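You operate a simulated robot arm through the tools that you are given. There is no shell and no other tool. Be economical: measure what you need, move in short steps, check, and stop when the job is done.

You run a simulated two-armed robot. Do the job below in one go: nothing can be reset, and whatever is moved stays where it is left.

## Task
Carry the grey tote with both arms and set it on the third shelf from the bottom of the blue rack.

The check looks at the end state, three seconds after you hand in, the way a careful person would. Anything else that was tipped, shoved, dropped, spilled or broken makes it a failure.

## Robot
Two 7-joint arms with two-finger parallel grippers on one trunk, on a base that drives. Base frame: it is fixed to the floor where the robot stands at the start and does not move with it; the origin is under the middle of the robot, x ahead of it, y to its left, z up. Lengths are in mm, angles in rad, forces in N, time in s.
The left shoulder is at the start at [50, 161, 1098], the right one opposite. With the tool pointing down near the work surface each hand reaches from about 220 to 680 mm from the robot's upright axis, wherever it stands, measured 20 degrees to its own side. Places, roughly: third shelf of the blue rack [2900, 3000, 1200]. Payload 3.43 kg a hand.
The tool frame of a hand sits at the grasp point between the pads (the TCP): z along the fingers, y along the line on which they close. The tips reach 30 mm beyond it. Largest opening 94 mm; finger width 28, thickness 10; the body of the gripper, 50 by 96 mm, starts 55 mm behind the TCP.
Orientation is that of the tool frame in the base frame, as [roll, pitch, yaw] about the fixed x, y, z axes, in that order (R = Rz(yaw) Ry(pitch) Rx(roll)). With the fingers straight down and closing along the base's y, the tool's x points along the base's -x, its y along +y and its z along -z.

## Interface
- The arms move only by the tool servo_tool. It takes "left_steps", "right_steps" or both (then of equal length, played together; a hand with none holds still); each is a list of rows, each an object (a shift or turn left out is 0, a gripper value left out holds the last) with "translation": the shift along the base's x, y, z in mm, a list of three; "delta_rot": the turn, a rotation vector about the base's x, y, z in rad, a list of three; "grip": the finger opening in mm, from 0 to 94. In form: [{"translation": [x, y, z], "delta_rot": [ax, ay, az], "grip": grip}, ...]. A call has 1 to 10 rows; each row shifts and turns the commanded pose from where the row before left it. Each row takes 0.2 s and may step no farther than 50 mm and 0.15 rad from the row before; otherwise, or with a gripper value out of range, the whole call is refused. A pose out of reach is approached as far as the arm can. The call stops where the force on the tool passes 40 N (or 10 N more than at its start, if that is more) or the arm is blocked; 0.2 s more then pass. Each finger travels about 45 mm/s and halts on what it meets, pressing with about 25 N; the grip force reading is that of the motor and also rises with nothing between the fingers. The clock runs only during rows and for 0.2 s after the last one: add rows that do not move to give the fingers time. It gives the time, the measured TCP pose, the force on the tool (base axes), the opening and the grip force at its end, in the units of the frame above (readings bear some noise), with the torque about the TCP (base axes, N m) and any sound that the robot's microphone picked up.
- Cameras (640 x 400 px; columns grow to the right, rows downward): "scene" is now at [131.3, 6, 1238.1]; the picture's right is [0.02, -1.00, 0.00], its down [-0.49, -0.01, -0.87] and it looks along [0.87, 0.02, -0.49] (base axes); focal length 222 px, centre (320, 200). "left" rides on the left gripper at [76, -14, -102] in its tool frame; the picture's right is [0.18, 0.98, 0.00], its down [-0.75, 0.14, -0.64] and it looks along [-0.63, 0.12, 0.77] (tool axes); focal length 243 px, centre (320, 200). "right" rides on the right gripper at [76, 14, -102] in its tool frame; the picture's right is [-0.18, 0.98, 0.00], its down [-0.75, -0.14, -0.64] and it looks along [-0.63, -0.12, 0.77] (tool axes); focal length 243 px, centre (320, 200). There is no depth. A picture from a camera that has moved, and an enlarged one, comes with that camera's place and axes in the base frame and with its lens. The place of the scene camera against the robot may be out by one fixed shift of up to 12 mm in any direction.
- camera(camera): a new picture of that camera. It takes no simulated time.
- slide_trunk(by): slides the trunk up (or, below 0, down) by that many mm; the arms and the scene camera ride with it, the base frame stays. It gives what a move gives, with no picture.
- base_move(legs): drives the robot by 1 to 6 legs, each [ahead, left, turn to the left] in mm, mm and rad, along the robot's own axes; the way and the turn of a leg run together, so that a leg with both is an arc; at most 1500 mm and 3.142 rad a leg. The arms and the cameras ride along, it lands a little off, and it stops where it bumps. It gives what a move gives.
- pan_tilt(pan, tilt): turns the head with the scene camera to pan (to the left, within 1.396 rad either way) and tilt (down, from -0.506 to 1.204), counted from straight ahead of the robot. It gives what a move gives.
- enlarge(camera, box): a new picture of the part [left, top, right, bottom] of that camera's present view, enlarged. It takes no simulated time.
- close_job(): hands the job in; it is judged then, once.

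Work in short steps. Places have to be worked out from the pictures, the camera data and where the tool is seen: move nearer, look again, correct. Check each grasp and each placing, and mend what went wrong. You have 120 turns and 92 pictures in all, those below and enlarged ones among them. Open the grippers and draw the arms clear of the work before you hand the job in, unless the task says otherwise; then end with one line.

The tools are called after "Emit:" as name(argument=value, ...) on one line, values as JSON. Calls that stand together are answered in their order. servo_tool: Moves the arms, as the interface text tells. Its arguments: {"type":"object","properties":{"left_steps":{"type":"array","items":{"type":"object","properties":{"translation":{"type":"array","items":{"type":"number"}},"delta_rot":{"type":"array","items":{"type":"number"}},"grip":{"type":"number"}}}},"right_steps":{"type":"array","items":{"type":"object","properties":{"translation":{"type":"array","items":{"type":"number"}},"delta_rot":{"type":"array","items":{"type":"number"}},"grip":{"type":"number"}}}}},"required":[]} The other tools are called the same way: slide_trunk (by) slides the trunk up or down; base_move (legs) drives the base; pan_tilt (pan, tilt) turns the head that bears the scene camera; camera (camera) takes a picture; enlarge (camera, box) takes an enlarged picture of a part of a camera's view; close_job () hands the job in.

At the start:

```text
t: 0.0
left_tool_pos: [360.5, 191.3, 1096.9]
left_tcp_rot: [3.141, -0.001, -3.14]
left_contact_force: [-0.1, -0.9, 0.2]
left_moment: [0.0, 0.01, 0.02]
left_opening: 93.9
left_grip_force: 0.0
right_tool_pos: [449.4, -144.4, 1144.9]
right_tcp_rot: [3.141, 0.001, -3.141]
right_contact_force: [0.7, 0.1, 1.2]
right_moment: [-0.02, -0.03, 0.02]
right_opening: 93.9
right_grip_force: 0.1
trunk travel left (down, up): [-125.0, 142.0]
robot x, y, heading: [-2.5, -5.4, 0.002]
head pan, tilt: [0.017, 0.513]
```

scene: 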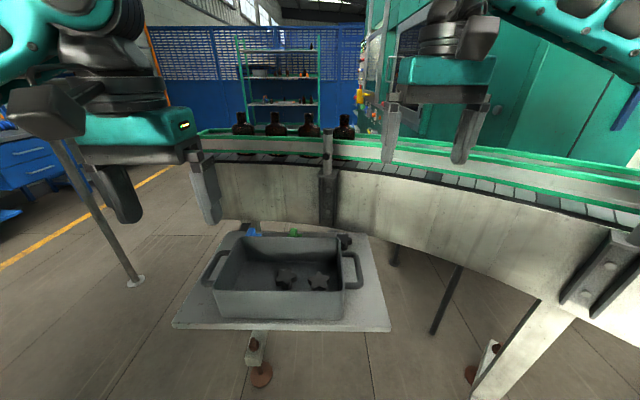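
right: 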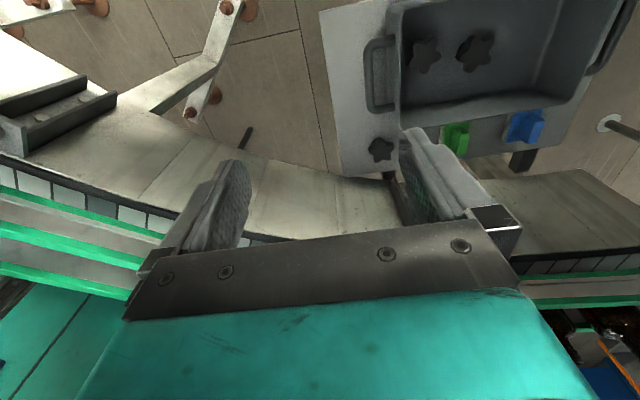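
left: 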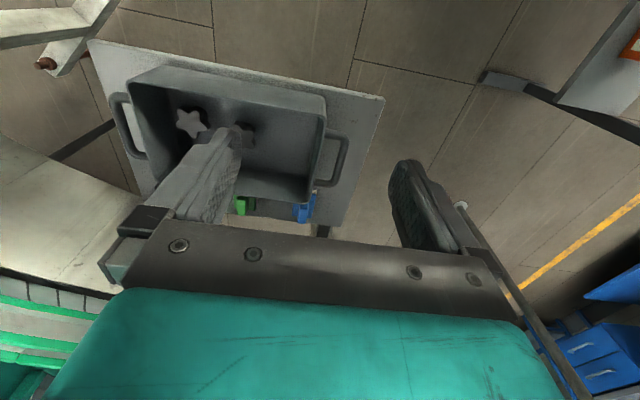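

The tote seems to lie around x 460, y 95, with handles near z 890. I take a closer look at it first.

Emit:
enlarge(camera="scene", box=[160, 210, 400, 360])

Emit:
enlarge(camera="left", box=[80, 30, 400, 230])

Emit:
pan_tilt(pan=0.8, tilt=0.15)

Emit:
camera(camera="scene")

```text
2.67 times, centred on (280, 285) of scene
camera zoom: at [131.3, 6.0, 1238.1], right [0.02, -1.0, 0.0], down [-0.49, -0.01, -0.87], along [0.87, 0.02, -0.49], focal length 593 px, centre (427, -27)
```

zoom: 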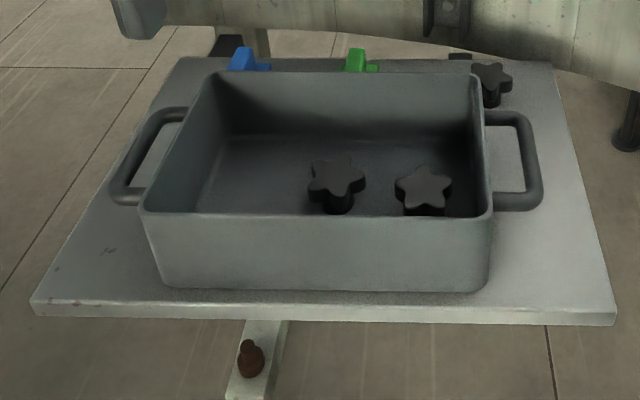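

```text
2.00 times, centred on (240, 130) of left
camera zoom: at [285.8, 177.1, 1199.4], right [-0.18, 0.98, 0.0], down [0.75, 0.14, 0.64], along [0.63, 0.12, -0.77], focal length 485 px, centre (480, 340)
```

zoom: 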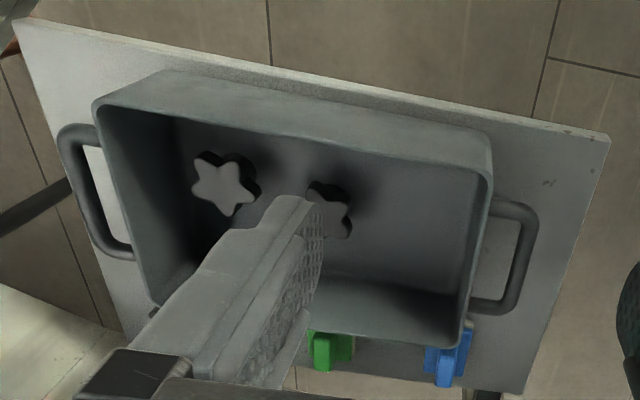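

```text
t: 1.1
left_tool_pos: [362.7, 190.9, 1097.4]
left_tcp_rot: [-3.14, 0.0, -3.14]
left_contact_force: [-0.8, -0.1, -0.3]
left_moment: [0.02, 0.01, 0.03]
left_opening: 94.1
left_grip_force: 0.0
right_tool_pos: [451.4, -144.4, 1144.9]
right_tcp_rot: [3.14, 0.0, -3.14]
right_contact_force: [0.5, -0.4, -0.4]
right_moment: [0.04, -0.01, -0.03]
right_opening: 94.1
right_grip_force: 0.1
trunk travel left (down, up): [-125.0, 142.0]
robot x, y, heading: [-3.7, -0.4, 0.003]
head pan, tilt: [0.799, 0.15]
```

```text
86 pictures are left
camera scene: at [105.3, 70.8, 1271.6], right [0.72, -0.7, 0.0], down [-0.1, -0.11, -0.99], along [0.69, 0.71, -0.15], focal length 222 px, centre (320, 200)
```

scene: 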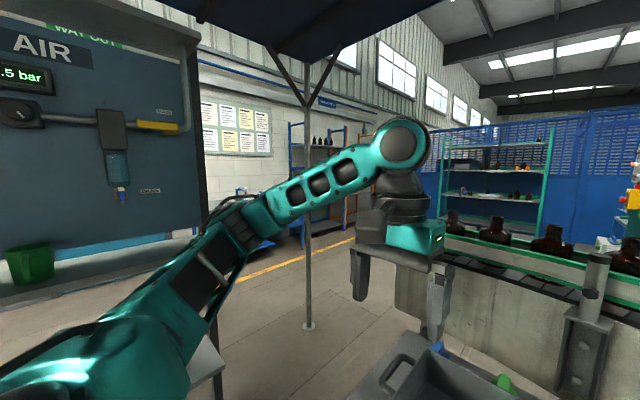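

The two bars of the handles lie near (469, 245, 873) and (473, -69, 870), so the tote's centre is at y≈88. I drive 88 mm left so that the grasp is symmetrical.

Emit:
base_move(legs=[[0, 88, 0]])

Emit:
pan_tilt(pan=0, tilt=0.75)

Emit:
camera(camera="scene")

Emit:
camera(camera="right")

```text
t: 2.6
left_tool_pos: [362.6, 279.3, 1095.0]
left_tcp_rot: [-3.139, 0.0, -3.14]
left_contact_force: [0.1, -0.1, -1.2]
left_moment: [0.0, -0.01, 0.03]
left_opening: 94.2
left_grip_force: 0.0
right_tool_pos: [450.6, -56.6, 1144.9]
right_tcp_rot: [-3.141, -0.001, 3.141]
right_contact_force: [-0.3, -0.3, 0.0]
right_moment: [0.01, -0.02, -0.04]
right_opening: 94.0
right_grip_force: 0.1
trunk travel left (down, up): [-125.0, 142.0]
robot x, y, heading: [-2.0, 89.9, 0.004]
head pan, tilt: [0.799, 0.15]
```

```text
t: 3.7
left_tool_pos: [362.6, 279.2, 1095.7]
left_tcp_rot: [-3.142, -0.002, 3.141]
left_contact_force: [0.0, -0.1, -0.2]
left_moment: [0.01, 0.02, -0.05]
left_opening: 93.9
left_grip_force: 0.0
right_tool_pos: [451.7, -57.0, 1144.6]
right_tcp_rot: [-3.141, -0.001, 3.141]
right_contact_force: [0.4, -0.2, 0.3]
right_moment: [0.0, -0.03, 0.01]
right_opening: 94.1
right_grip_force: 0.0
trunk travel left (down, up): [-125.0, 142.0]
robot x, y, heading: [0.6, 88.7, 0.0]
head pan, tilt: [0.0, 0.75]
```

```text
85 pictures are left
camera scene: at [123.5, 91.9, 1217.4], right [0.0, -1.0, 0.0], down [-0.68, 0.0, -0.73], along [0.73, 0.0, -0.68], focal length 222 px, centre (320, 200)
```

scene: 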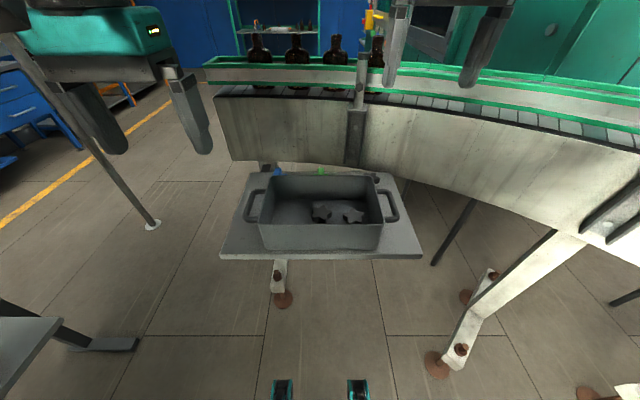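

```text
84 pictures are left
camera right: at [373.7, -43.2, 1247.0], right [0.19, 0.98, 0.0], down [0.75, -0.14, 0.64], along [0.63, -0.12, -0.77], focal length 243 px, centre (320, 200)
```

right: 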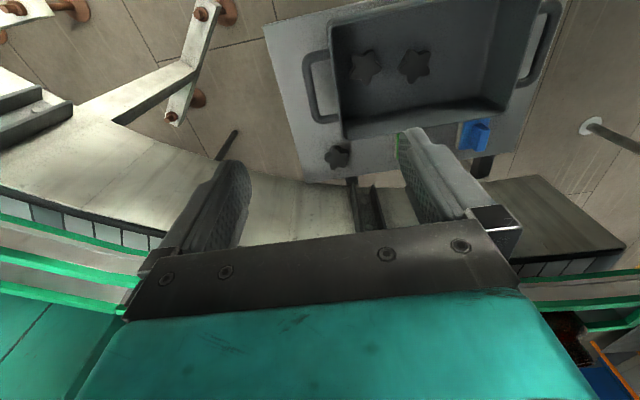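

Cross-checks agree roughly (bars x≈473, y≈243 and -71, z≈865). I bring both hands above the handles with partly closed fingers, then look.

Emit:
servo_tool(left_steps=[{"translation": [27, -9, -33], "grip": 36}, {"translation": [27, -9, -34]}, {"translation": [27, -9, -34]}, {"translation": [28, -9, -34]}, {}], right_steps=[{"translation": [5, -3, -46], "grip": 36}, {"translation": [5, -4, -46]}, {"translation": [6, -4, -46]}, {"translation": [5, -3, -46]}, {}])

Emit:
camera(camera="right")

Emit:
camera(camera="left")

Emit:
camera(camera="scene")

```text
t: 4.9
left_tool_pos: [470.2, 243.9, 962.6]
left_tcp_rot: [-3.141, 0.0, -3.141]
left_contact_force: [-0.5, -0.7, 0.4]
left_moment: [0.02, 0.0, 0.0]
left_opening: 36.0
left_grip_force: 0.0
right_tool_pos: [471.1, -71.3, 961.5]
right_tcp_rot: [-3.141, 0.0, 3.138]
right_contact_force: [0.4, -1.4, -0.1]
right_moment: [0.0, 0.0, -0.01]
right_opening: 36.3
right_grip_force: 0.1
trunk travel left (down, up): [-125.0, 142.0]
robot x, y, heading: [-1.5, 89.1, -0.001]
head pan, tilt: [0.0, 0.75]
```

```text
83 pictures are left
camera right: at [395.6, -57.9, 1063.7], right [0.19, 0.98, 0.0], down [0.75, -0.14, 0.64], along [0.63, -0.12, -0.77], focal length 243 px, centre (320, 200)
```

right: 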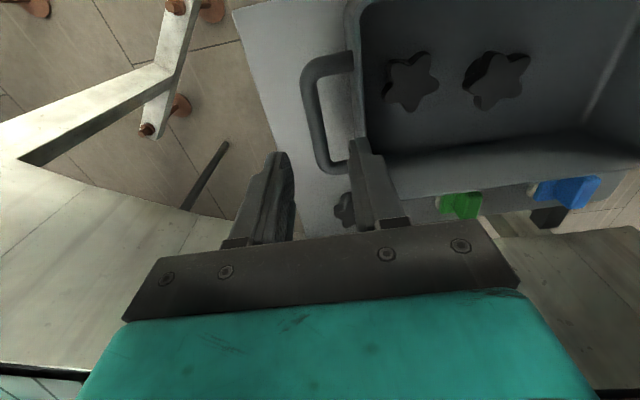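

```text
82 pictures are left
camera left: at [393.8, 229.8, 1066.5], right [-0.18, 0.98, 0.0], down [0.75, 0.14, 0.64], along [0.63, 0.12, -0.77], focal length 243 px, centre (320, 200)
```

left: 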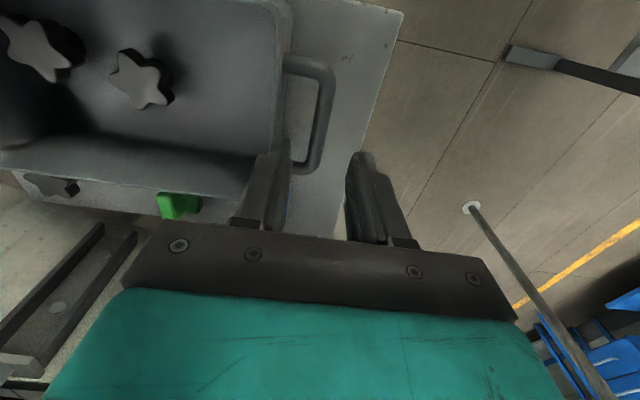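

```text
81 pictures are left
camera scene: at [123.4, 91.9, 1217.4], right [0.0, -1.0, 0.0], down [-0.68, 0.0, -0.73], along [0.73, 0.0, -0.68], focal length 222 px, centre (320, 200)
```

scene: 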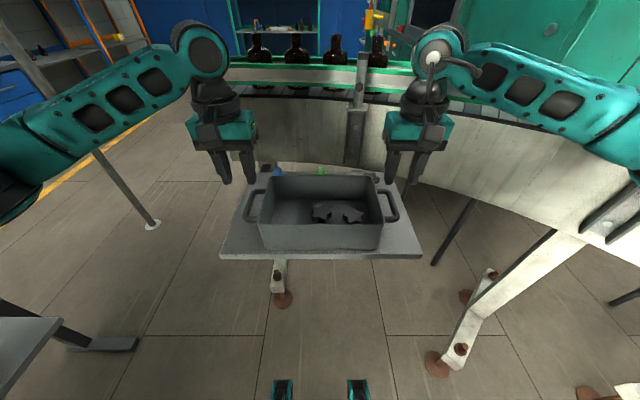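

The hand cameras put the bars at y≈247 and -75.5, so I shift each hand 4 mm outward, x +2, and lower 50 mm to check the fit.

Emit:
servo_tool(left_steps=[{"translation": [1, 3, -25]}, {"translation": [1, 0, -25]}, {}], right_steps=[{"translation": [1, -4, -25]}, {"translation": [0, 0, -25]}, {}])

Emit:
camera(camera="right")

Emit:
camera(camera="left")

Emit:
enlarge(camera="scene", box=[180, 100, 460, 275])

```text
t: 5.7
left_tool_pos: [474.4, 246.9, 913.2]
left_tcp_rot: [-3.138, 0.0, -3.14]
left_contact_force: [0.1, -0.1, 0.2]
left_moment: [0.02, -0.02, 0.03]
left_opening: 35.9
left_grip_force: 0.1
right_tool_pos: [473.6, -75.3, 911.3]
right_tcp_rot: [-3.141, -0.001, 3.14]
right_contact_force: [-0.6, 0.0, 0.2]
right_moment: [0.05, 0.0, 0.0]
right_opening: 36.0
right_grip_force: 0.1
trunk travel left (down, up): [-125.0, 142.0]
robot x, y, heading: [-3.3, 88.0, 0.0]
head pan, tilt: [0.0, 0.75]
```

```text
80 pictures are left
camera right: at [396.4, -61.7, 1014.4], right [0.19, 0.98, 0.0], down [0.75, -0.14, 0.64], along [0.63, -0.12, -0.77], focal length 243 px, centre (320, 200)
```

right: 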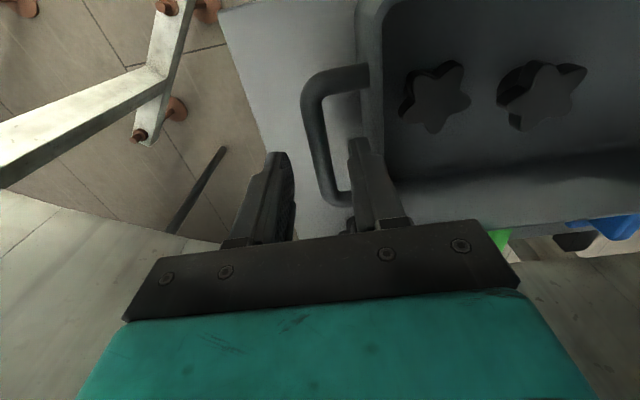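

```text
79 pictures are left
camera left: at [397.4, 232.9, 1016.7], right [-0.18, 0.98, 0.0], down [0.75, 0.14, 0.64], along [0.63, 0.12, -0.77], focal length 243 px, centre (320, 200)
```

left: 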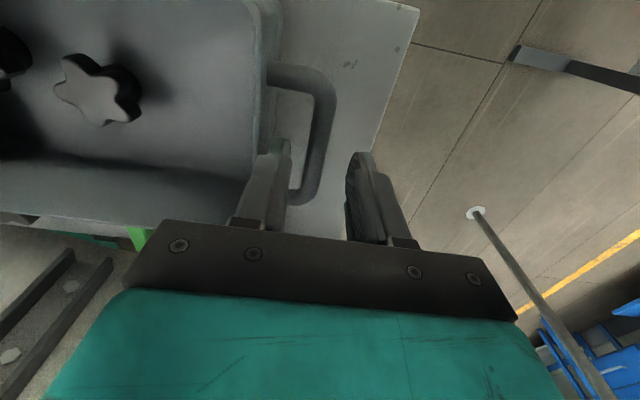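

```text
2.29 times, centred on (320, 188) of scene
camera zoom: at [123.5, 91.9, 1217.3], right [0.0, -1.0, 0.0], down [-0.68, 0.0, -0.73], along [0.73, 0.0, -0.68], focal length 508 px, centre (320, 229)
```

zoom: 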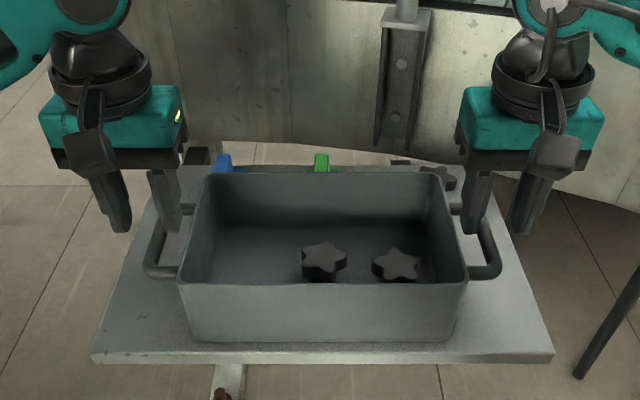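

Bars estimated at z≈856, x≈473; the fingers clear wall and bar by 5–10 mm. I go down 56 mm slowly; a contact would stop the move.

Emit:
servo_tool(left_steps=[{"translation": [0, 0, -15]}, {"translation": [0, 0, -15]}, {"translation": [0, 0, -14]}, {"translation": [0, 0, -13]}, {}], right_steps=[{"translation": [0, 0, -15]}, {"translation": [0, 0, -15]}, {"translation": [0, 0, -14]}, {"translation": [0, 0, -11]}, {}])

Emit:
camera(camera="right")

Emit:
camera(camera="left")

Emit:
enlarge(camera="scene", box=[180, 100, 460, 275])

```text
t: 6.9
left_tool_pos: [472.9, 247.0, 854.0]
left_tcp_rot: [-3.14, 0.002, -3.142]
left_contact_force: [-0.9, 0.2, 0.4]
left_moment: [-0.02, -0.01, 0.01]
left_opening: 36.1
left_grip_force: 0.0
right_tool_pos: [473.5, -75.8, 855.9]
right_tcp_rot: [-3.141, 0.001, 3.14]
right_contact_force: [-0.9, 0.2, -0.4]
right_moment: [0.01, 0.01, -0.01]
right_opening: 36.1
right_grip_force: 0.1
trunk travel left (down, up): [-125.0, 142.0]
robot x, y, heading: [-2.5, 92.7, -0.003]
head pan, tilt: [0.0, 0.75]
```

```text
77 pictures are left
camera right: at [397.2, -62.3, 958.7], right [0.19, 0.98, 0.0], down [0.75, -0.14, 0.64], along [0.63, -0.12, -0.77], focal length 243 px, centre (320, 200)
```

right: 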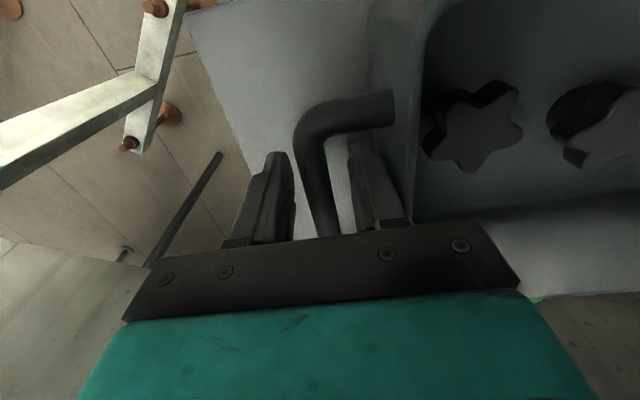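

```text
76 pictures are left
camera left: at [396.7, 232.5, 957.7], right [-0.18, 0.98, 0.0], down [0.75, 0.14, 0.64], along [0.63, 0.12, -0.77], focal length 243 px, centre (320, 200)
```

left: 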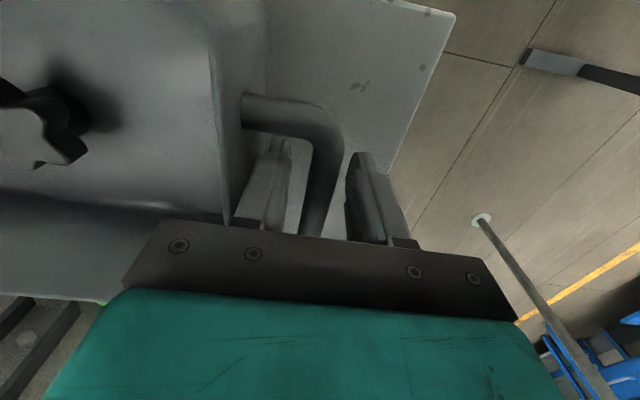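

```text
2.29 times, centred on (320, 188) of scene
camera zoom: at [123.5, 91.8, 1217.3], right [0.0, -1.0, 0.0], down [-0.68, 0.0, -0.73], along [0.73, 0.0, -0.68], focal length 508 px, centre (320, 229)
```

zoom: 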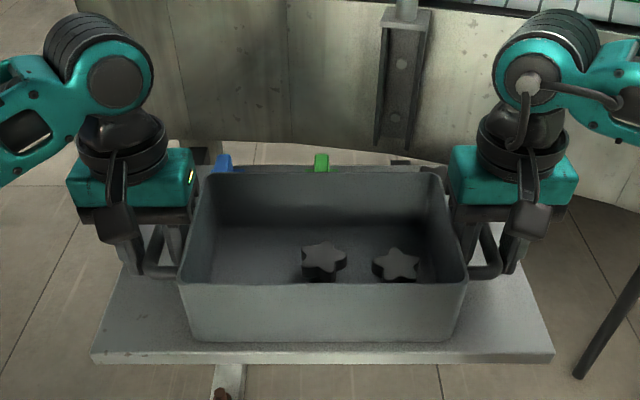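

Both grippers straddle the bars. I close both on them.

Emit:
servo_tool(left_steps=[{"grip": 20}, {"grip": 8}, {"grip": 0}, {}, {}], right_steps=[{"grip": 20}, {"grip": 8}, {"grip": 0}, {}, {}])

Emit:
camera(camera="right")

Emit:
camera(camera="left")

```text
t: 8.1
left_tool_pos: [472.5, 244.9, 853.2]
left_tcp_rot: [-3.139, 0.0, 3.139]
left_contact_force: [0.5, -16.7, -0.2]
left_moment: [0.11, -0.06, 0.48]
left_opening: 18.4
left_grip_force: 25.2
right_tool_pos: [473.8, -75.0, 856.8]
right_tcp_rot: [3.136, -0.001, 3.141]
right_contact_force: [-0.8, 16.3, 0.8]
right_moment: [-0.1, -0.02, -0.47]
right_opening: 18.2
right_grip_force: 24.1
trunk travel left (down, up): [-125.0, 142.0]
robot x, y, heading: [-0.3, 84.8, 0.002]
head pan, tilt: [0.0, 0.75]
```

```text
74 pictures are left
camera right: at [397.0, -61.4, 959.0], right [0.18, 0.98, 0.0], down [0.75, -0.14, 0.64], along [0.63, -0.12, -0.77], focal length 243 px, centre (320, 200)
```

right: 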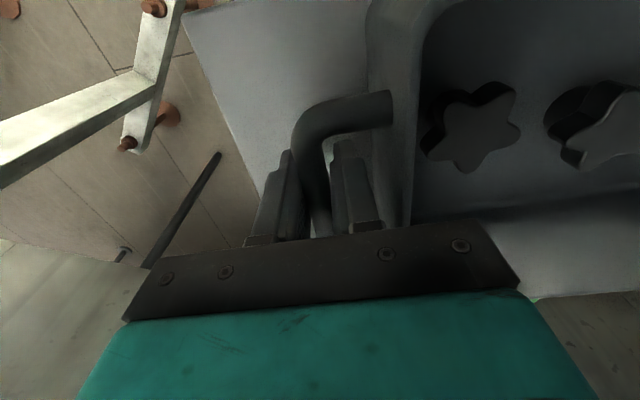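

```text
73 pictures are left
camera left: at [396.6, 231.7, 957.7], right [-0.18, 0.98, 0.0], down [0.75, 0.14, 0.64], along [0.63, 0.11, -0.77], focal length 243 px, centre (320, 200)
```

left: 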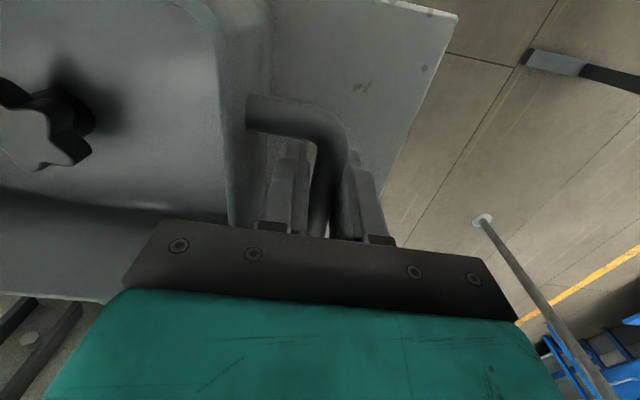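

Both grips hold 18 mm bars, with a 16 N stretch between the hands. I relieve it and then lift 30 mm together.

Emit:
servo_tool(left_steps=[{"translation": [0, -2, 0]}, {}, {"translation": [0, 0, 6]}, {"translation": [0, 0, 8]}, {"translation": [0, 0, 8]}, {"translation": [0, 0, 8]}, {}], right_steps=[{"translation": [0, 1, 0]}, {}, {"translation": [0, 0, 6]}, {"translation": [0, 0, 8]}, {"translation": [0, 0, 8]}, {"translation": [0, 0, 8]}, {}])

Emit:
camera(camera="scene")

```text
t: 9.7
left_tool_pos: [472.9, 245.9, 884.6]
left_tcp_rot: [3.14, -0.002, -3.139]
left_contact_force: [0.3, 5.1, -2.6]
left_moment: [-0.05, 0.08, 0.38]
left_opening: 17.7
left_grip_force: 24.4
right_tool_pos: [473.3, -74.9, 885.7]
right_tcp_rot: [-3.14, -0.001, 3.137]
right_contact_force: [0.2, -5.8, -3.1]
right_moment: [0.0, -0.09, -0.36]
right_opening: 18.2
right_grip_force: 25.1
trunk travel left (down, up): [-125.0, 142.0]
robot x, y, heading: [-0.3, 88.0, 0.0]
head pan, tilt: [0.0, 0.75]
```

```text
72 pictures are left
camera scene: at [123.9, 91.8, 1217.3], right [0.0, -1.0, 0.0], down [-0.68, 0.0, -0.73], along [0.73, 0.0, -0.68], focal length 222 px, centre (320, 200)
```

scene: 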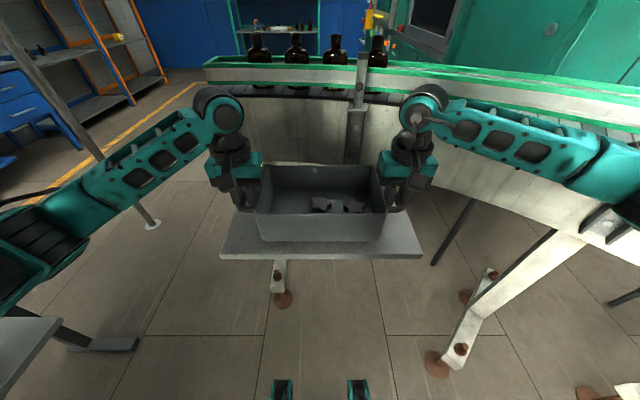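

The tote lifts level, about 0.6 kg. I raise it 100 mm more, draw it 40 mm nearer, then look round for the route.

Emit:
servo_tool(left_steps=[{"translation": [0, 0, 15]}, {"translation": [0, 0, 25]}, {"translation": [0, 0, 25]}, {"translation": [0, 0, 25]}, {"translation": [-15, 0, 15]}, {"translation": [-25, 0, 0]}, {}], right_steps=[{"translation": [0, 0, 15]}, {"translation": [0, 0, 25]}, {"translation": [0, 0, 25]}, {"translation": [0, 0, 25]}, {"translation": [-15, 0, 15]}, {"translation": [-25, 0, 0]}, {}])

Emit:
pan_tilt(pan=0.6, tilt=0.1)

Emit:
camera(camera="scene")

Emit:
pan_tilt(pan=1.39, tilt=0.4)

Emit:
camera(camera="scene")

```text
t: 11.3
left_tool_pos: [433.2, 243.9, 989.5]
left_tcp_rot: [3.139, -0.002, -3.139]
left_contact_force: [-0.7, 25.1, -1.9]
left_moment: [-0.19, -0.08, 0.22]
left_opening: 18.0
left_grip_force: 24.9
right_tool_pos: [431.2, -75.0, 991.3]
right_tcp_rot: [-3.137, 0.0, 3.138]
right_contact_force: [-0.2, -24.8, -1.7]
right_moment: [0.16, 0.11, -0.45]
right_opening: 18.0
right_grip_force: 24.7
trunk travel left (down, up): [-125.0, 142.0]
robot x, y, heading: [0.2, 88.7, 0.004]
head pan, tilt: [0.0, 0.75]
```

```text
t: 12.3
left_tool_pos: [432.5, 244.0, 988.5]
left_tcp_rot: [3.138, -0.002, -3.139]
left_contact_force: [-0.7, 24.4, -2.9]
left_moment: [-0.25, -0.01, 0.25]
left_opening: 18.4
left_grip_force: 24.8
right_tool_pos: [432.0, -75.7, 989.6]
right_tcp_rot: [-3.138, -0.002, 3.137]
right_contact_force: [2.2, -24.3, -2.5]
right_moment: [0.15, 0.06, -0.52]
right_opening: 18.3
right_grip_force: 25.1
trunk travel left (down, up): [-125.0, 142.0]
robot x, y, heading: [1.0, 87.1, 0.002]
head pan, tilt: [0.6, 0.099]
```

```text
71 pictures are left
camera scene: at [117.0, 143.8, 1276.2], right [0.56, -0.83, 0.0], down [-0.08, -0.06, -0.99], along [0.82, 0.56, -0.1], focal length 222 px, centre (320, 200)
```

scene: 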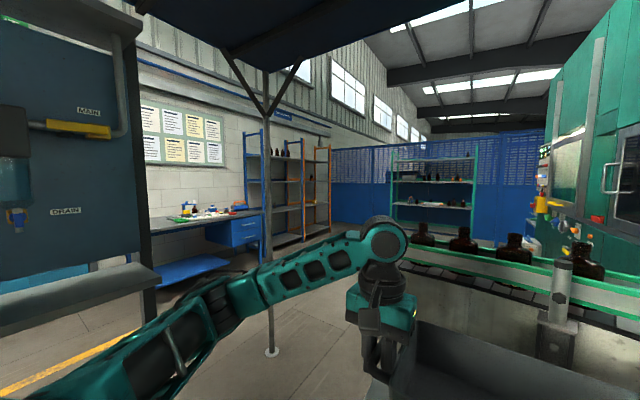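

```text
t: 13.4
left_tool_pos: [431.6, 245.1, 988.8]
left_tcp_rot: [3.138, -0.003, -3.14]
left_contact_force: [-1.5, 25.3, -2.6]
left_moment: [-0.23, 0.02, 0.25]
left_opening: 17.9
left_grip_force: 25.3
right_tool_pos: [432.0, -75.4, 989.5]
right_tcp_rot: [-3.138, -0.001, 3.139]
right_contact_force: [0.7, -24.9, -3.2]
right_moment: [0.14, 0.04, -0.45]
right_opening: 18.4
right_grip_force: 24.9
trunk travel left (down, up): [-125.0, 142.0]
robot x, y, heading: [-0.9, 85.8, -0.001]
head pan, tilt: [1.389, 0.4]
```

```text
70 pictures are left
camera scene: at [57.8, 183.0, 1248.4], right [0.98, -0.18, 0.0], down [-0.07, -0.38, -0.92], along [0.17, 0.91, -0.39], focal length 222 px, centre (320, 200)
```

scene: 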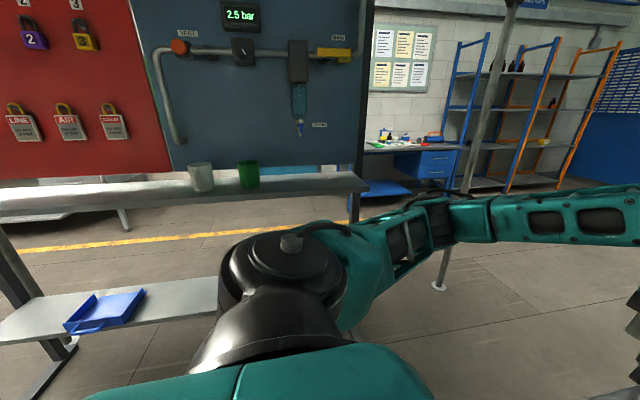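

The blue rack stands against the far-left wall with its open front toward -y; a pole, the panel stand and the conveyor flank the way. I ease the 25 N squeeze, raise the trunk and survey with enlarged views.

Emit:
servo_tool(left_steps=[{"translation": [0, 1.5, 0]}, {}], right_steps=[{"translation": [0, -1.5, 0]}, {}])

Emit:
slide_trunk(by=135)

Emit:
pan_tilt(pan=0.85, tilt=0.45)

Emit:
camera(camera="scene")

Emit:
enlarge(camera="scene", box=[200, 0, 440, 150])

```text
t: 14.1
left_tool_pos: [433.3, 243.9, 990.2]
left_tcp_rot: [-3.139, 0.0, 3.141]
left_contact_force: [-0.9, 11.5, -1.7]
left_moment: [-0.05, 0.05, 0.35]
left_opening: 18.1
left_grip_force: 25.3
right_tool_pos: [431.8, -75.5, 992.1]
right_tcp_rot: [3.138, 0.002, -3.141]
right_contact_force: [1.0, -11.5, -2.6]
right_moment: [0.06, -0.03, -0.49]
right_opening: 18.3
right_grip_force: 25.7
trunk travel left (down, up): [-125.0, 142.0]
robot x, y, heading: [0.1, 85.4, -0.001]
head pan, tilt: [1.389, 0.4]
```

```text
t: 15.7
left_tool_pos: [432.7, 244.3, 1123.5]
left_tcp_rot: [-3.14, 0.0, 3.142]
left_contact_force: [-1.0, -4.2, -2.5]
left_moment: [0.03, 0.03, 0.31]
left_opening: 18.1
left_grip_force: 25.1
right_tool_pos: [432.3, -75.6, 1124.7]
right_tcp_rot: [3.139, 0.001, -3.141]
right_contact_force: [1.6, 3.4, -3.3]
right_moment: [-0.04, 0.05, -0.53]
right_opening: 18.5
right_grip_force: 25.0
trunk travel left (down, up): [-260.0, 7.0]
robot x, y, heading: [2.2, 87.9, -0.005]
head pan, tilt: [1.389, 0.4]
```

```text
t: 16.6
left_tool_pos: [434.5, 244.4, 1123.9]
left_tcp_rot: [-3.141, -0.001, -3.141]
left_contact_force: [-1.3, -9.4, -2.9]
left_moment: [0.06, 0.02, 0.37]
left_opening: 17.9
left_grip_force: 24.7
right_tool_pos: [431.5, -74.7, 1125.1]
right_tcp_rot: [3.139, 0.0, 3.14]
right_contact_force: [1.3, 8.8, -2.3]
right_moment: [-0.01, 0.03, -0.58]
right_opening: 18.1
right_grip_force: 25.1
trunk travel left (down, up): [-260.0, 7.0]
robot x, y, heading: [-0.7, 89.6, -0.003]
head pan, tilt: [0.85, 0.45]
```

```text
69 pictures are left
camera scene: at [101.7, 161.0, 1378.7], right [0.75, -0.66, 0.0], down [-0.29, -0.33, -0.9], along [0.59, 0.68, -0.44], focal length 222 px, centre (320, 200)
```

scene: 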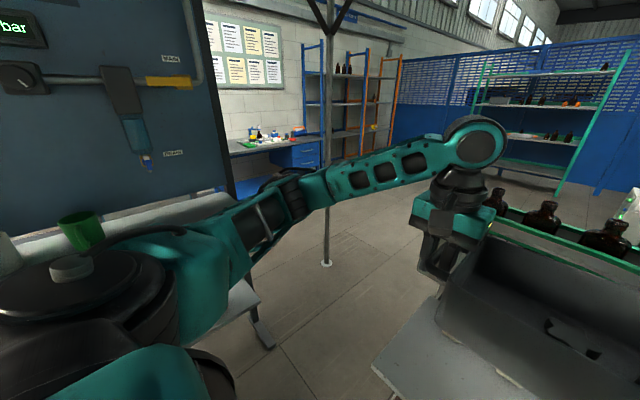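

```text
2.67 times, centred on (320, 75) of scene
camera zoom: at [101.7, 161.0, 1378.7], right [0.75, -0.66, 0.0], down [-0.29, -0.33, -0.9], along [0.59, 0.68, -0.44], focal length 593 px, centre (320, 533)
```

zoom: 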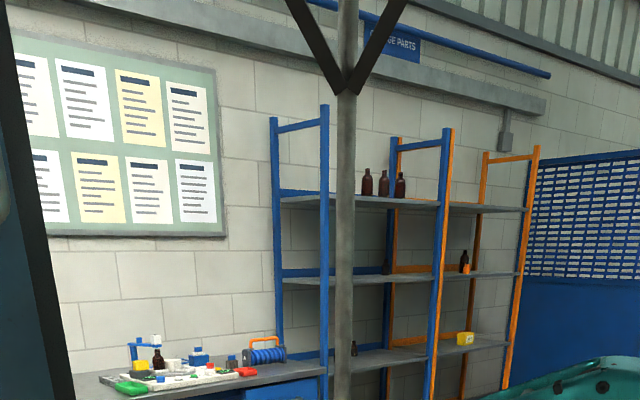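

The third shelf is at z≈1205, and the shelf above only ~370 mm higher, so upright hands (wrist top ≈250 mm above the TCP) would be tight. I will set the tote back on its table and regrasp with hands tilted 0.5 rad (wrists toward the robot). First return.

Emit:
slide_trunk(by=-135)

Emit:
servo_tool(left_steps=[{"translation": [20, 0, 0]}, {"translation": [20, 0, 0]}, {"translation": [0, 0, -25]}, {"translation": [0, 0, -25]}, {"translation": [0, 0, -25]}, {"translation": [0, 0, -25]}, {"translation": [0, 0, -20]}, {}], right_steps=[{"translation": [20, 0, 0]}, {"translation": [20, 0, 0]}, {"translation": [0, 0, -25]}, {"translation": [0, 0, -25]}, {"translation": [0, 0, -25]}, {"translation": [0, 0, -25]}, {"translation": [0, 0, -20]}, {}])

Emit:
pan_tilt(pan=0, tilt=0.75)

Emit:
camera(camera="scene")

```text
t: 18.3
left_tool_pos: [432.8, 244.4, 990.4]
left_tcp_rot: [-3.139, -0.001, 3.139]
left_contact_force: [-1.4, -15.7, -1.2]
left_moment: [0.1, 0.0, 0.31]
left_opening: 18.1
left_grip_force: 24.9
right_tool_pos: [431.9, -75.0, 990.5]
right_tcp_rot: [3.14, 0.001, 3.139]
right_contact_force: [0.6, 16.6, -2.4]
right_moment: [-0.09, 0.02, -0.55]
right_opening: 18.3
right_grip_force: 25.4
trunk travel left (down, up): [-125.0, 142.0]
robot x, y, heading: [-3.2, 88.2, 0.003]
head pan, tilt: [0.85, 0.45]
```

```text
t: 20.1
left_tool_pos: [471.4, 243.9, 869.3]
left_tcp_rot: [-3.14, -0.002, 3.141]
left_contact_force: [0.3, -18.2, -1.2]
left_moment: [0.15, 0.02, 0.4]
left_opening: 18.1
left_grip_force: 24.7
right_tool_pos: [471.9, -76.5, 871.2]
right_tcp_rot: [3.142, 0.001, 3.14]
right_contact_force: [0.1, 19.2, -2.6]
right_moment: [-0.11, 0.0, -0.45]
right_opening: 18.2
right_grip_force: 25.1
trunk travel left (down, up): [-125.0, 142.0]
robot x, y, heading: [2.8, 89.4, -0.001]
head pan, tilt: [0.85, 0.45]
```

```text
t: 21.2
left_tool_pos: [471.7, 244.9, 868.7]
left_tcp_rot: [-3.141, 0.0, -3.141]
left_contact_force: [-0.2, -18.1, -2.7]
left_moment: [0.13, 0.04, 0.39]
left_opening: 18.4
left_grip_force: 25.1
right_tool_pos: [471.2, -76.3, 871.6]
right_tcp_rot: [3.14, 0.001, 3.141]
right_contact_force: [-0.2, 17.4, -3.5]
right_moment: [-0.11, -0.04, -0.49]
right_opening: 18.3
right_grip_force: 25.3
trunk travel left (down, up): [-125.0, 142.0]
robot x, y, heading: [-0.2, 91.3, 0.002]
head pan, tilt: [0.0, 0.75]
```

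```text
67 pictures are left
camera scene: at [123.9, 91.9, 1217.3], right [0.0, -1.0, 0.0], down [-0.68, 0.0, -0.73], along [0.73, 0.0, -0.68], focal length 222 px, centre (320, 200)
```

scene: 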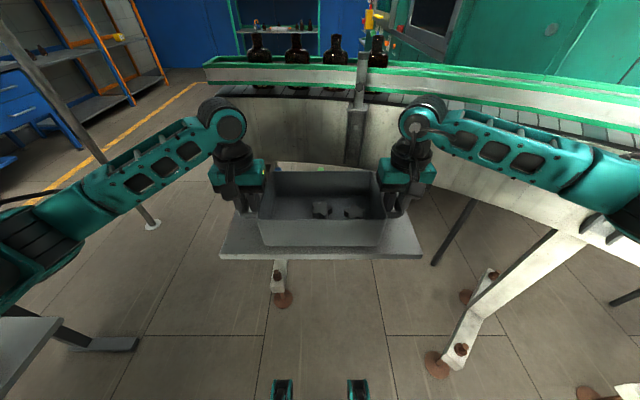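

Still ~15 mm above the table and aligned as before. I ease the stretch and lower in 3 mm steps until the table takes the weight.

Emit:
servo_tool(left_steps=[{"translation": [0, -1.5, -5]}, {"translation": [0, 0, -4]}, {"translation": [0, 0, -3]}, {"translation": [0, 0, -2]}, {"translation": [0, 0, -2]}, {}], right_steps=[{"translation": [0, 1.5, -5]}, {"translation": [0, 0, -4]}, {"translation": [0, 0, -3]}, {"translation": [0, 0, -2]}, {"translation": [0, 0, -2]}, {}])

```text
t: 22.6
left_tool_pos: [471.8, 245.1, 854.6]
left_tcp_rot: [3.141, 0.0, -3.14]
left_contact_force: [1.5, 6.0, 9.2]
left_moment: [-0.06, 0.72, 0.25]
left_opening: 18.1
left_grip_force: 24.9
right_tool_pos: [472.3, -74.7, 855.6]
right_tcp_rot: [-3.14, 0.001, 3.138]
right_contact_force: [1.6, -5.1, 7.8]
right_moment: [0.05, 0.67, -0.44]
right_opening: 18.2
right_grip_force: 25.3
trunk travel left (down, up): [-125.0, 142.0]
robot x, y, heading: [0.8, 85.6, 0.002]
head pan, tilt: [0.0, 0.75]
```

The table takes the weight. I open to 33 mm, tilt both hands -0.5 rad about y with a 3 mm x shift, then look before closing.

Emit:
servo_tool(left_steps=[{"grip": 33}, {}, {"translation": [1, 0, 0], "delta_rot": [0, -0.1, 0]}, {"translation": [1, 0, 0], "delta_rot": [0, -0.1, 0]}, {"translation": [1, 0, 0], "delta_rot": [0, -0.1, 0]}, {"delta_rot": [0, -0.1, 0]}, {"delta_rot": [0, -0.1, 0]}, {}], right_steps=[{"grip": 33}, {}, {"translation": [1, 0, 0], "delta_rot": [0, -0.1, 0]}, {"translation": [1, 0, 0], "delta_rot": [0, -0.1, 0]}, {"translation": [1, 0, 0], "delta_rot": [0, -0.1, 0]}, {"delta_rot": [0, -0.1, 0]}, {"delta_rot": [0, -0.1, 0]}, {}])

Emit:
camera(camera="right")

Emit:
camera(camera="left")

Emit:
enlarge(camera="scene", box=[180, 80, 460, 255])

```text
t: 24.4
left_tool_pos: [475.2, 244.3, 853.8]
left_tcp_rot: [-3.141, 0.501, -3.14]
left_contact_force: [0.3, 0.8, 0.4]
left_moment: [-0.04, 0.01, 0.01]
left_opening: 32.8
left_grip_force: 0.1
right_tool_pos: [474.1, -74.7, 856.2]
right_tcp_rot: [3.138, 0.502, 3.139]
right_contact_force: [-0.6, 0.1, 0.4]
right_moment: [-0.02, 0.02, 0.0]
right_opening: 32.8
right_grip_force: 0.1
trunk travel left (down, up): [-125.0, 142.0]
robot x, y, heading: [-2.9, 86.7, 0.001]
head pan, tilt: [0.0, 0.75]
```

```text
66 pictures are left
camera right: at [358.0, -61.8, 908.6], right [0.16, 0.98, 0.09], down [0.35, -0.14, 0.92], along [0.92, -0.12, -0.37], focal length 243 px, centre (320, 200)
```

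right: 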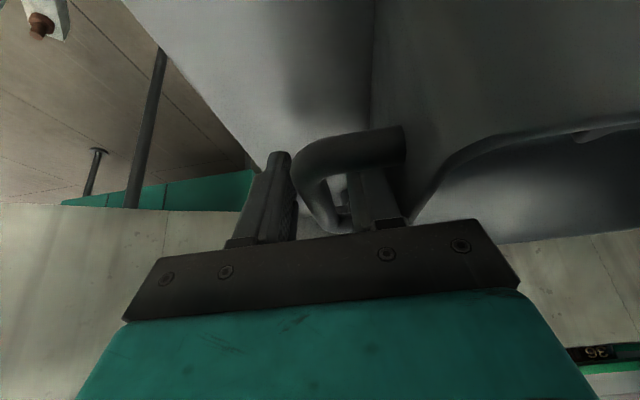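

```text
65 pictures are left
camera left: at [359.5, 228.8, 907.6], right [-0.16, 0.98, -0.09], down [0.35, 0.14, 0.93], along [0.92, 0.12, -0.37], focal length 243 px, centre (320, 200)
```

left: 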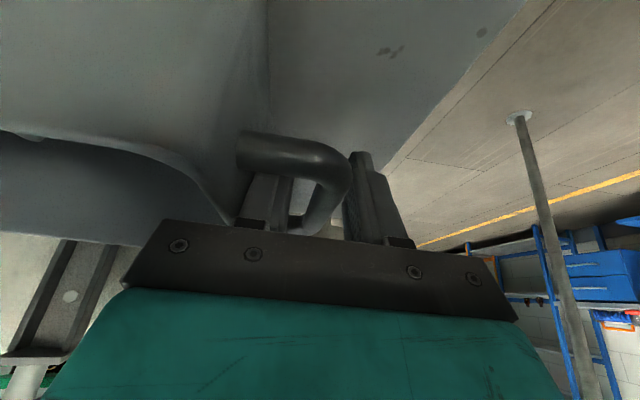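

```text
2.29 times, centred on (320, 168) of scene
camera zoom: at [123.5, 91.8, 1217.3], right [0.0, -1.0, 0.0], down [-0.68, 0.0, -0.73], along [0.73, 0.0, -0.68], focal length 508 px, centre (320, 274)
```

zoom: 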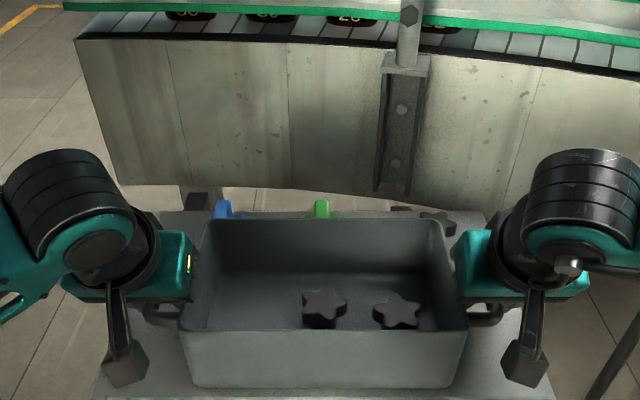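

Tilt done without contact. I close the grippers again.

Emit:
servo_tool(left_steps=[{"grip": 18}, {"grip": 8}, {"grip": 0}, {}, {}], right_steps=[{"grip": 18}, {"grip": 8}, {"grip": 0}, {}, {}])

```text
t: 25.6
left_tool_pos: [476.2, 244.5, 853.3]
left_tcp_rot: [3.14, 0.498, -3.141]
left_contact_force: [-0.5, 8.4, 0.4]
left_moment: [-0.09, -0.2, 0.39]
left_opening: 18.1
left_grip_force: 24.7
right_tool_pos: [475.6, -75.3, 856.7]
right_tcp_rot: [-3.141, 0.501, 3.135]
right_contact_force: [1.2, -7.8, -0.5]
right_moment: [0.02, 0.01, -0.59]
right_opening: 18.2
right_grip_force: 24.9
trunk travel left (down, up): [-125.0, 142.0]
robot x, y, heading: [0.8, 89.6, 0.0]
head pan, tilt: [0.0, 0.75]
```

Good grip, small squeeze of 8 N. I lift 100 mm again and draw the tote back 40 mm, then raise the trunk.

Emit:
servo_tool(left_steps=[{"translation": [0, 0, 8]}, {"translation": [0, 0, 12]}, {"translation": [0, 0.5, 20]}, {"translation": [0, 0.5, 25]}, {"translation": [0, 0, 25]}, {"translation": [-10, 0, 20]}, {"translation": [-25, 0, 10]}, {}], right_steps=[{"translation": [0, 0, 8]}, {"translation": [0, 0, 12]}, {"translation": [0, -0.5, 20]}, {"translation": [0, -0.5, 25]}, {"translation": [0, 0, 25]}, {"translation": [-10, 0, 20]}, {"translation": [-25, 0, 10]}, {}])

Emit:
camera(camera="scene")

```text
t: 27.4
left_tool_pos: [440.4, 244.2, 974.0]
left_tcp_rot: [-3.14, 0.498, 3.139]
left_contact_force: [-0.8, -4.7, -2.5]
left_moment: [0.09, -0.09, 0.66]
left_opening: 17.9
left_grip_force: 25.0
right_tool_pos: [439.8, -76.3, 973.5]
right_tcp_rot: [3.139, 0.499, -3.14]
right_contact_force: [-1.3, 3.6, -2.1]
right_moment: [-0.04, 0.08, -0.62]
right_opening: 18.4
right_grip_force: 24.9
trunk travel left (down, up): [-125.0, 142.0]
robot x, y, heading: [1.7, 85.0, -0.002]
head pan, tilt: [0.0, 0.75]
```

```text
63 pictures are left
camera scene: at [123.9, 91.8, 1217.2], right [0.0, -1.0, 0.0], down [-0.68, 0.0, -0.73], along [0.73, 0.0, -0.68], focal length 222 px, centre (320, 200)
```

scene: 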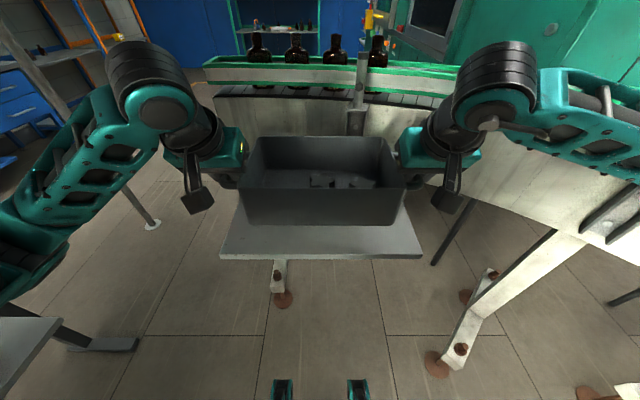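

Lifted level with tilted hands. I raise the trunk fully and the hands another 60 mm, then look left to measure the gap between pole and conveyor end.

Emit:
slide_trunk(by=140)

Emit:
servo_tool(left_steps=[{"translation": [0, 0, 20]}, {"translation": [0, 0, 30]}, {"translation": [0, 0, 30]}, {"translation": [0, 0, 20]}, {}], right_steps=[{"translation": [0, 0, 20]}, {"translation": [0, 0, 30]}, {"translation": [0, 0, 30]}, {"translation": [0, 0, 20]}, {}])

Emit:
pan_tilt(pan=0.5, tilt=0.7)

Emit:
camera(camera="scene")

Emit:
pan_tilt(pan=1.3, tilt=0.8)

Emit:
camera(camera="scene")

```text
t: 29.1
left_tool_pos: [442.1, 244.4, 1114.4]
left_tcp_rot: [-3.14, 0.499, 3.14]
left_contact_force: [-0.3, -19.8, -1.8]
left_moment: [0.18, 0.03, 0.68]
left_opening: 18.6
left_grip_force: 24.7
right_tool_pos: [439.9, -75.9, 1115.2]
right_tcp_rot: [3.139, 0.5, 3.141]
right_contact_force: [0.4, 19.1, -3.5]
right_moment: [-0.14, -0.04, -0.69]
right_opening: 18.3
right_grip_force: 24.8
trunk travel left (down, up): [-265.0, 2.0]
robot x, y, heading: [-0.6, 83.9, 0.002]
head pan, tilt: [0.0, 0.75]
```

```text
t: 30.3
left_tool_pos: [441.1, 244.3, 1216.0]
left_tcp_rot: [-3.14, 0.5, -3.141]
left_contact_force: [0.1, -17.6, -3.4]
left_moment: [0.12, -0.19, 0.68]
left_opening: 18.1
left_grip_force: 25.1
right_tool_pos: [441.8, -76.6, 1213.4]
right_tcp_rot: [3.138, 0.501, 3.14]
right_contact_force: [0.0, 18.1, -2.2]
right_moment: [-0.1, 0.16, -0.63]
right_opening: 18.2
right_grip_force: 25.4
trunk travel left (down, up): [-265.0, 2.0]
robot x, y, heading: [-0.3, 88.5, 0.0]
head pan, tilt: [0.0, 0.75]
```

```text
t: 31.2
left_tool_pos: [442.8, 244.2, 1213.3]
left_tcp_rot: [-3.14, 0.5, -3.141]
left_contact_force: [-0.6, -16.7, -2.4]
left_moment: [0.14, 0.0, 0.67]
left_opening: 18.1
left_grip_force: 25.0
right_tool_pos: [442.5, -75.6, 1212.7]
right_tcp_rot: [3.14, 0.499, 3.139]
right_contact_force: [0.1, 16.5, -2.4]
right_moment: [-0.13, 0.0, -0.61]
right_opening: 18.4
right_grip_force: 25.2
trunk travel left (down, up): [-265.0, 2.0]
robot x, y, heading: [2.3, 85.9, -0.002]
head pan, tilt: [0.499, 0.7]
```

```text
62 pictures are left
camera scene: at [115.7, 132.4, 1361.5], right [0.48, -0.88, 0.0], down [-0.57, -0.31, -0.76], along [0.67, 0.37, -0.64], focal length 222 px, centre (320, 200)
```

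scene: 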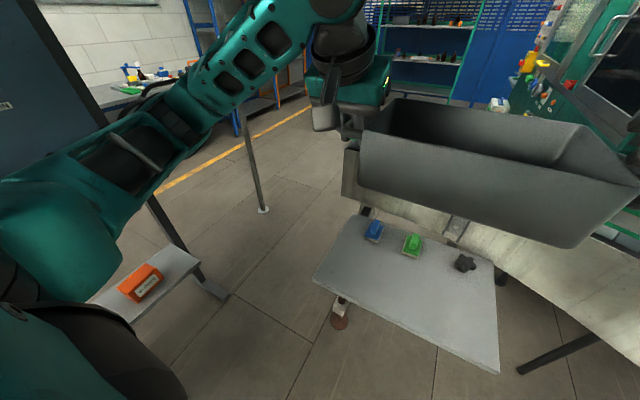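

```text
t: 32.4
left_tool_pos: [442.7, 243.7, 1214.0]
left_tcp_rot: [-3.14, 0.499, 3.141]
left_contact_force: [-0.4, -17.4, -2.5]
left_moment: [0.14, 0.04, 0.64]
left_opening: 18.4
left_grip_force: 24.8
right_tool_pos: [442.7, -75.1, 1213.6]
right_tcp_rot: [3.141, 0.499, 3.14]
right_contact_force: [0.3, 16.9, -2.9]
right_moment: [-0.09, -0.07, -0.65]
right_opening: 18.2
right_grip_force: 24.4
trunk travel left (down, up): [-265.0, 2.0]
robot x, y, heading: [1.8, 87.8, 0.001]
head pan, tilt: [1.3, 0.799]
```

```text
61 pictures are left
camera scene: at [62.7, 169.6, 1353.3], right [0.96, -0.27, 0.0], down [-0.19, -0.69, -0.7], along [0.19, 0.67, -0.72], focal length 222 px, centre (320, 200)
```

scene: 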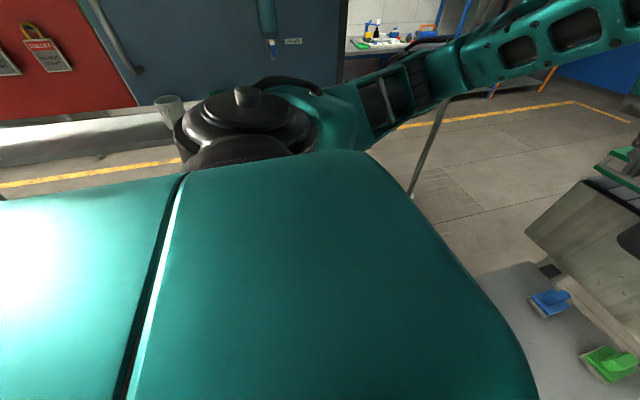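

The pole is at about (1158, 1285), the conveyor's near end corner at (710, 361), the bench foot at (415, 955). I back off and strafe left 380 mm to view the passage better.

Emit:
servo_tool(left_steps=[{"translation": [0, -1, 0]}, {}], right_steps=[{"translation": [0, 1, 0]}, {}])

Emit:
base_move(legs=[[-60, 0, 0], [0, 380, 0]])

Emit:
pan_tilt(pan=0.2, tilt=0.7)

Emit:
camera(camera="scene")

Emit:
camera(camera="left")

```text
t: 33.0
left_tool_pos: [441.8, 244.5, 1214.5]
left_tcp_rot: [-3.141, 0.499, -3.139]
left_contact_force: [0.8, -9.5, -2.3]
left_moment: [0.07, 0.09, 0.65]
left_opening: 18.3
left_grip_force: 24.8
right_tool_pos: [442.0, -75.9, 1214.2]
right_tcp_rot: [3.14, 0.5, 3.137]
right_contact_force: [-1.0, 9.8, -2.3]
right_moment: [-0.12, -0.08, -0.51]
right_opening: 18.2
right_grip_force: 25.0
trunk travel left (down, up): [-265.0, 2.0]
robot x, y, heading: [-1.1, 87.2, -0.001]
head pan, tilt: [1.3, 0.799]
```

```text
t: 37.4
left_tool_pos: [382.4, 622.1, 1213.9]
left_tcp_rot: [-3.141, 0.498, 3.14]
left_contact_force: [-0.9, 9.1, -2.5]
left_moment: [-0.08, 0.05, 0.53]
left_opening: 18.1
left_grip_force: 25.0
right_tool_pos: [381.5, 301.9, 1214.6]
right_tcp_rot: [3.14, 0.498, 3.137]
right_contact_force: [0.2, -9.0, -2.1]
right_moment: [0.07, -0.01, -0.48]
right_opening: 18.2
right_grip_force: 25.3
trunk travel left (down, up): [-265.0, 2.0]
robot x, y, heading: [-58.2, 466.7, -0.01]
head pan, tilt: [1.3, 0.799]
```

```text
t: 38.8
left_tool_pos: [381.7, 621.3, 1213.7]
left_tcp_rot: [-3.14, 0.499, 3.141]
left_contact_force: [0.3, -1.3, -2.3]
left_moment: [0.03, 0.05, 0.61]
left_opening: 18.5
left_grip_force: 25.1
right_tool_pos: [382.3, 300.6, 1213.1]
right_tcp_rot: [-3.141, 0.498, 3.137]
right_contact_force: [0.0, 0.9, -2.9]
right_moment: [0.0, 0.01, -0.54]
right_opening: 18.2
right_grip_force: 24.7
trunk travel left (down, up): [-265.0, 2.0]
robot x, y, heading: [-62.2, 465.4, -0.003]
head pan, tilt: [0.201, 0.7]
```

```text
60 pictures are left
camera scene: at [65.0, 486.9, 1361.5], right [0.2, -0.98, 0.0], down [-0.63, -0.13, -0.76], along [0.75, 0.15, -0.64], focal length 222 px, centre (320, 200)
```

scene: 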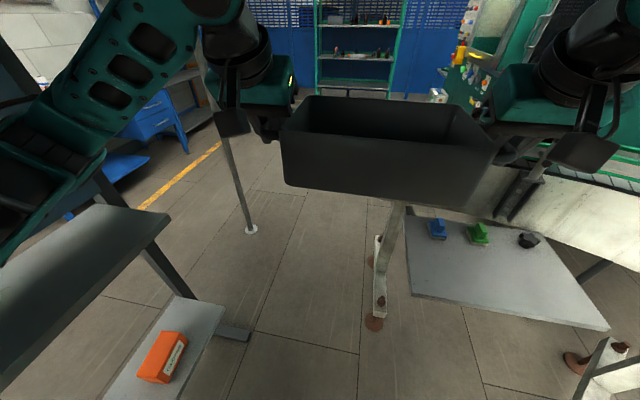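

```text
59 pictures are left
camera left: at [266.2, 607.3, 1268.5], right [-0.16, 0.98, -0.09], down [0.35, 0.14, 0.92], along [0.92, 0.12, -0.37], focal length 243 px, centre (320, 200)
```

left: 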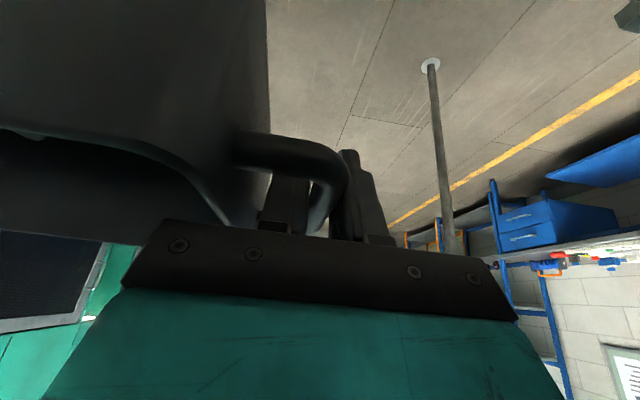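

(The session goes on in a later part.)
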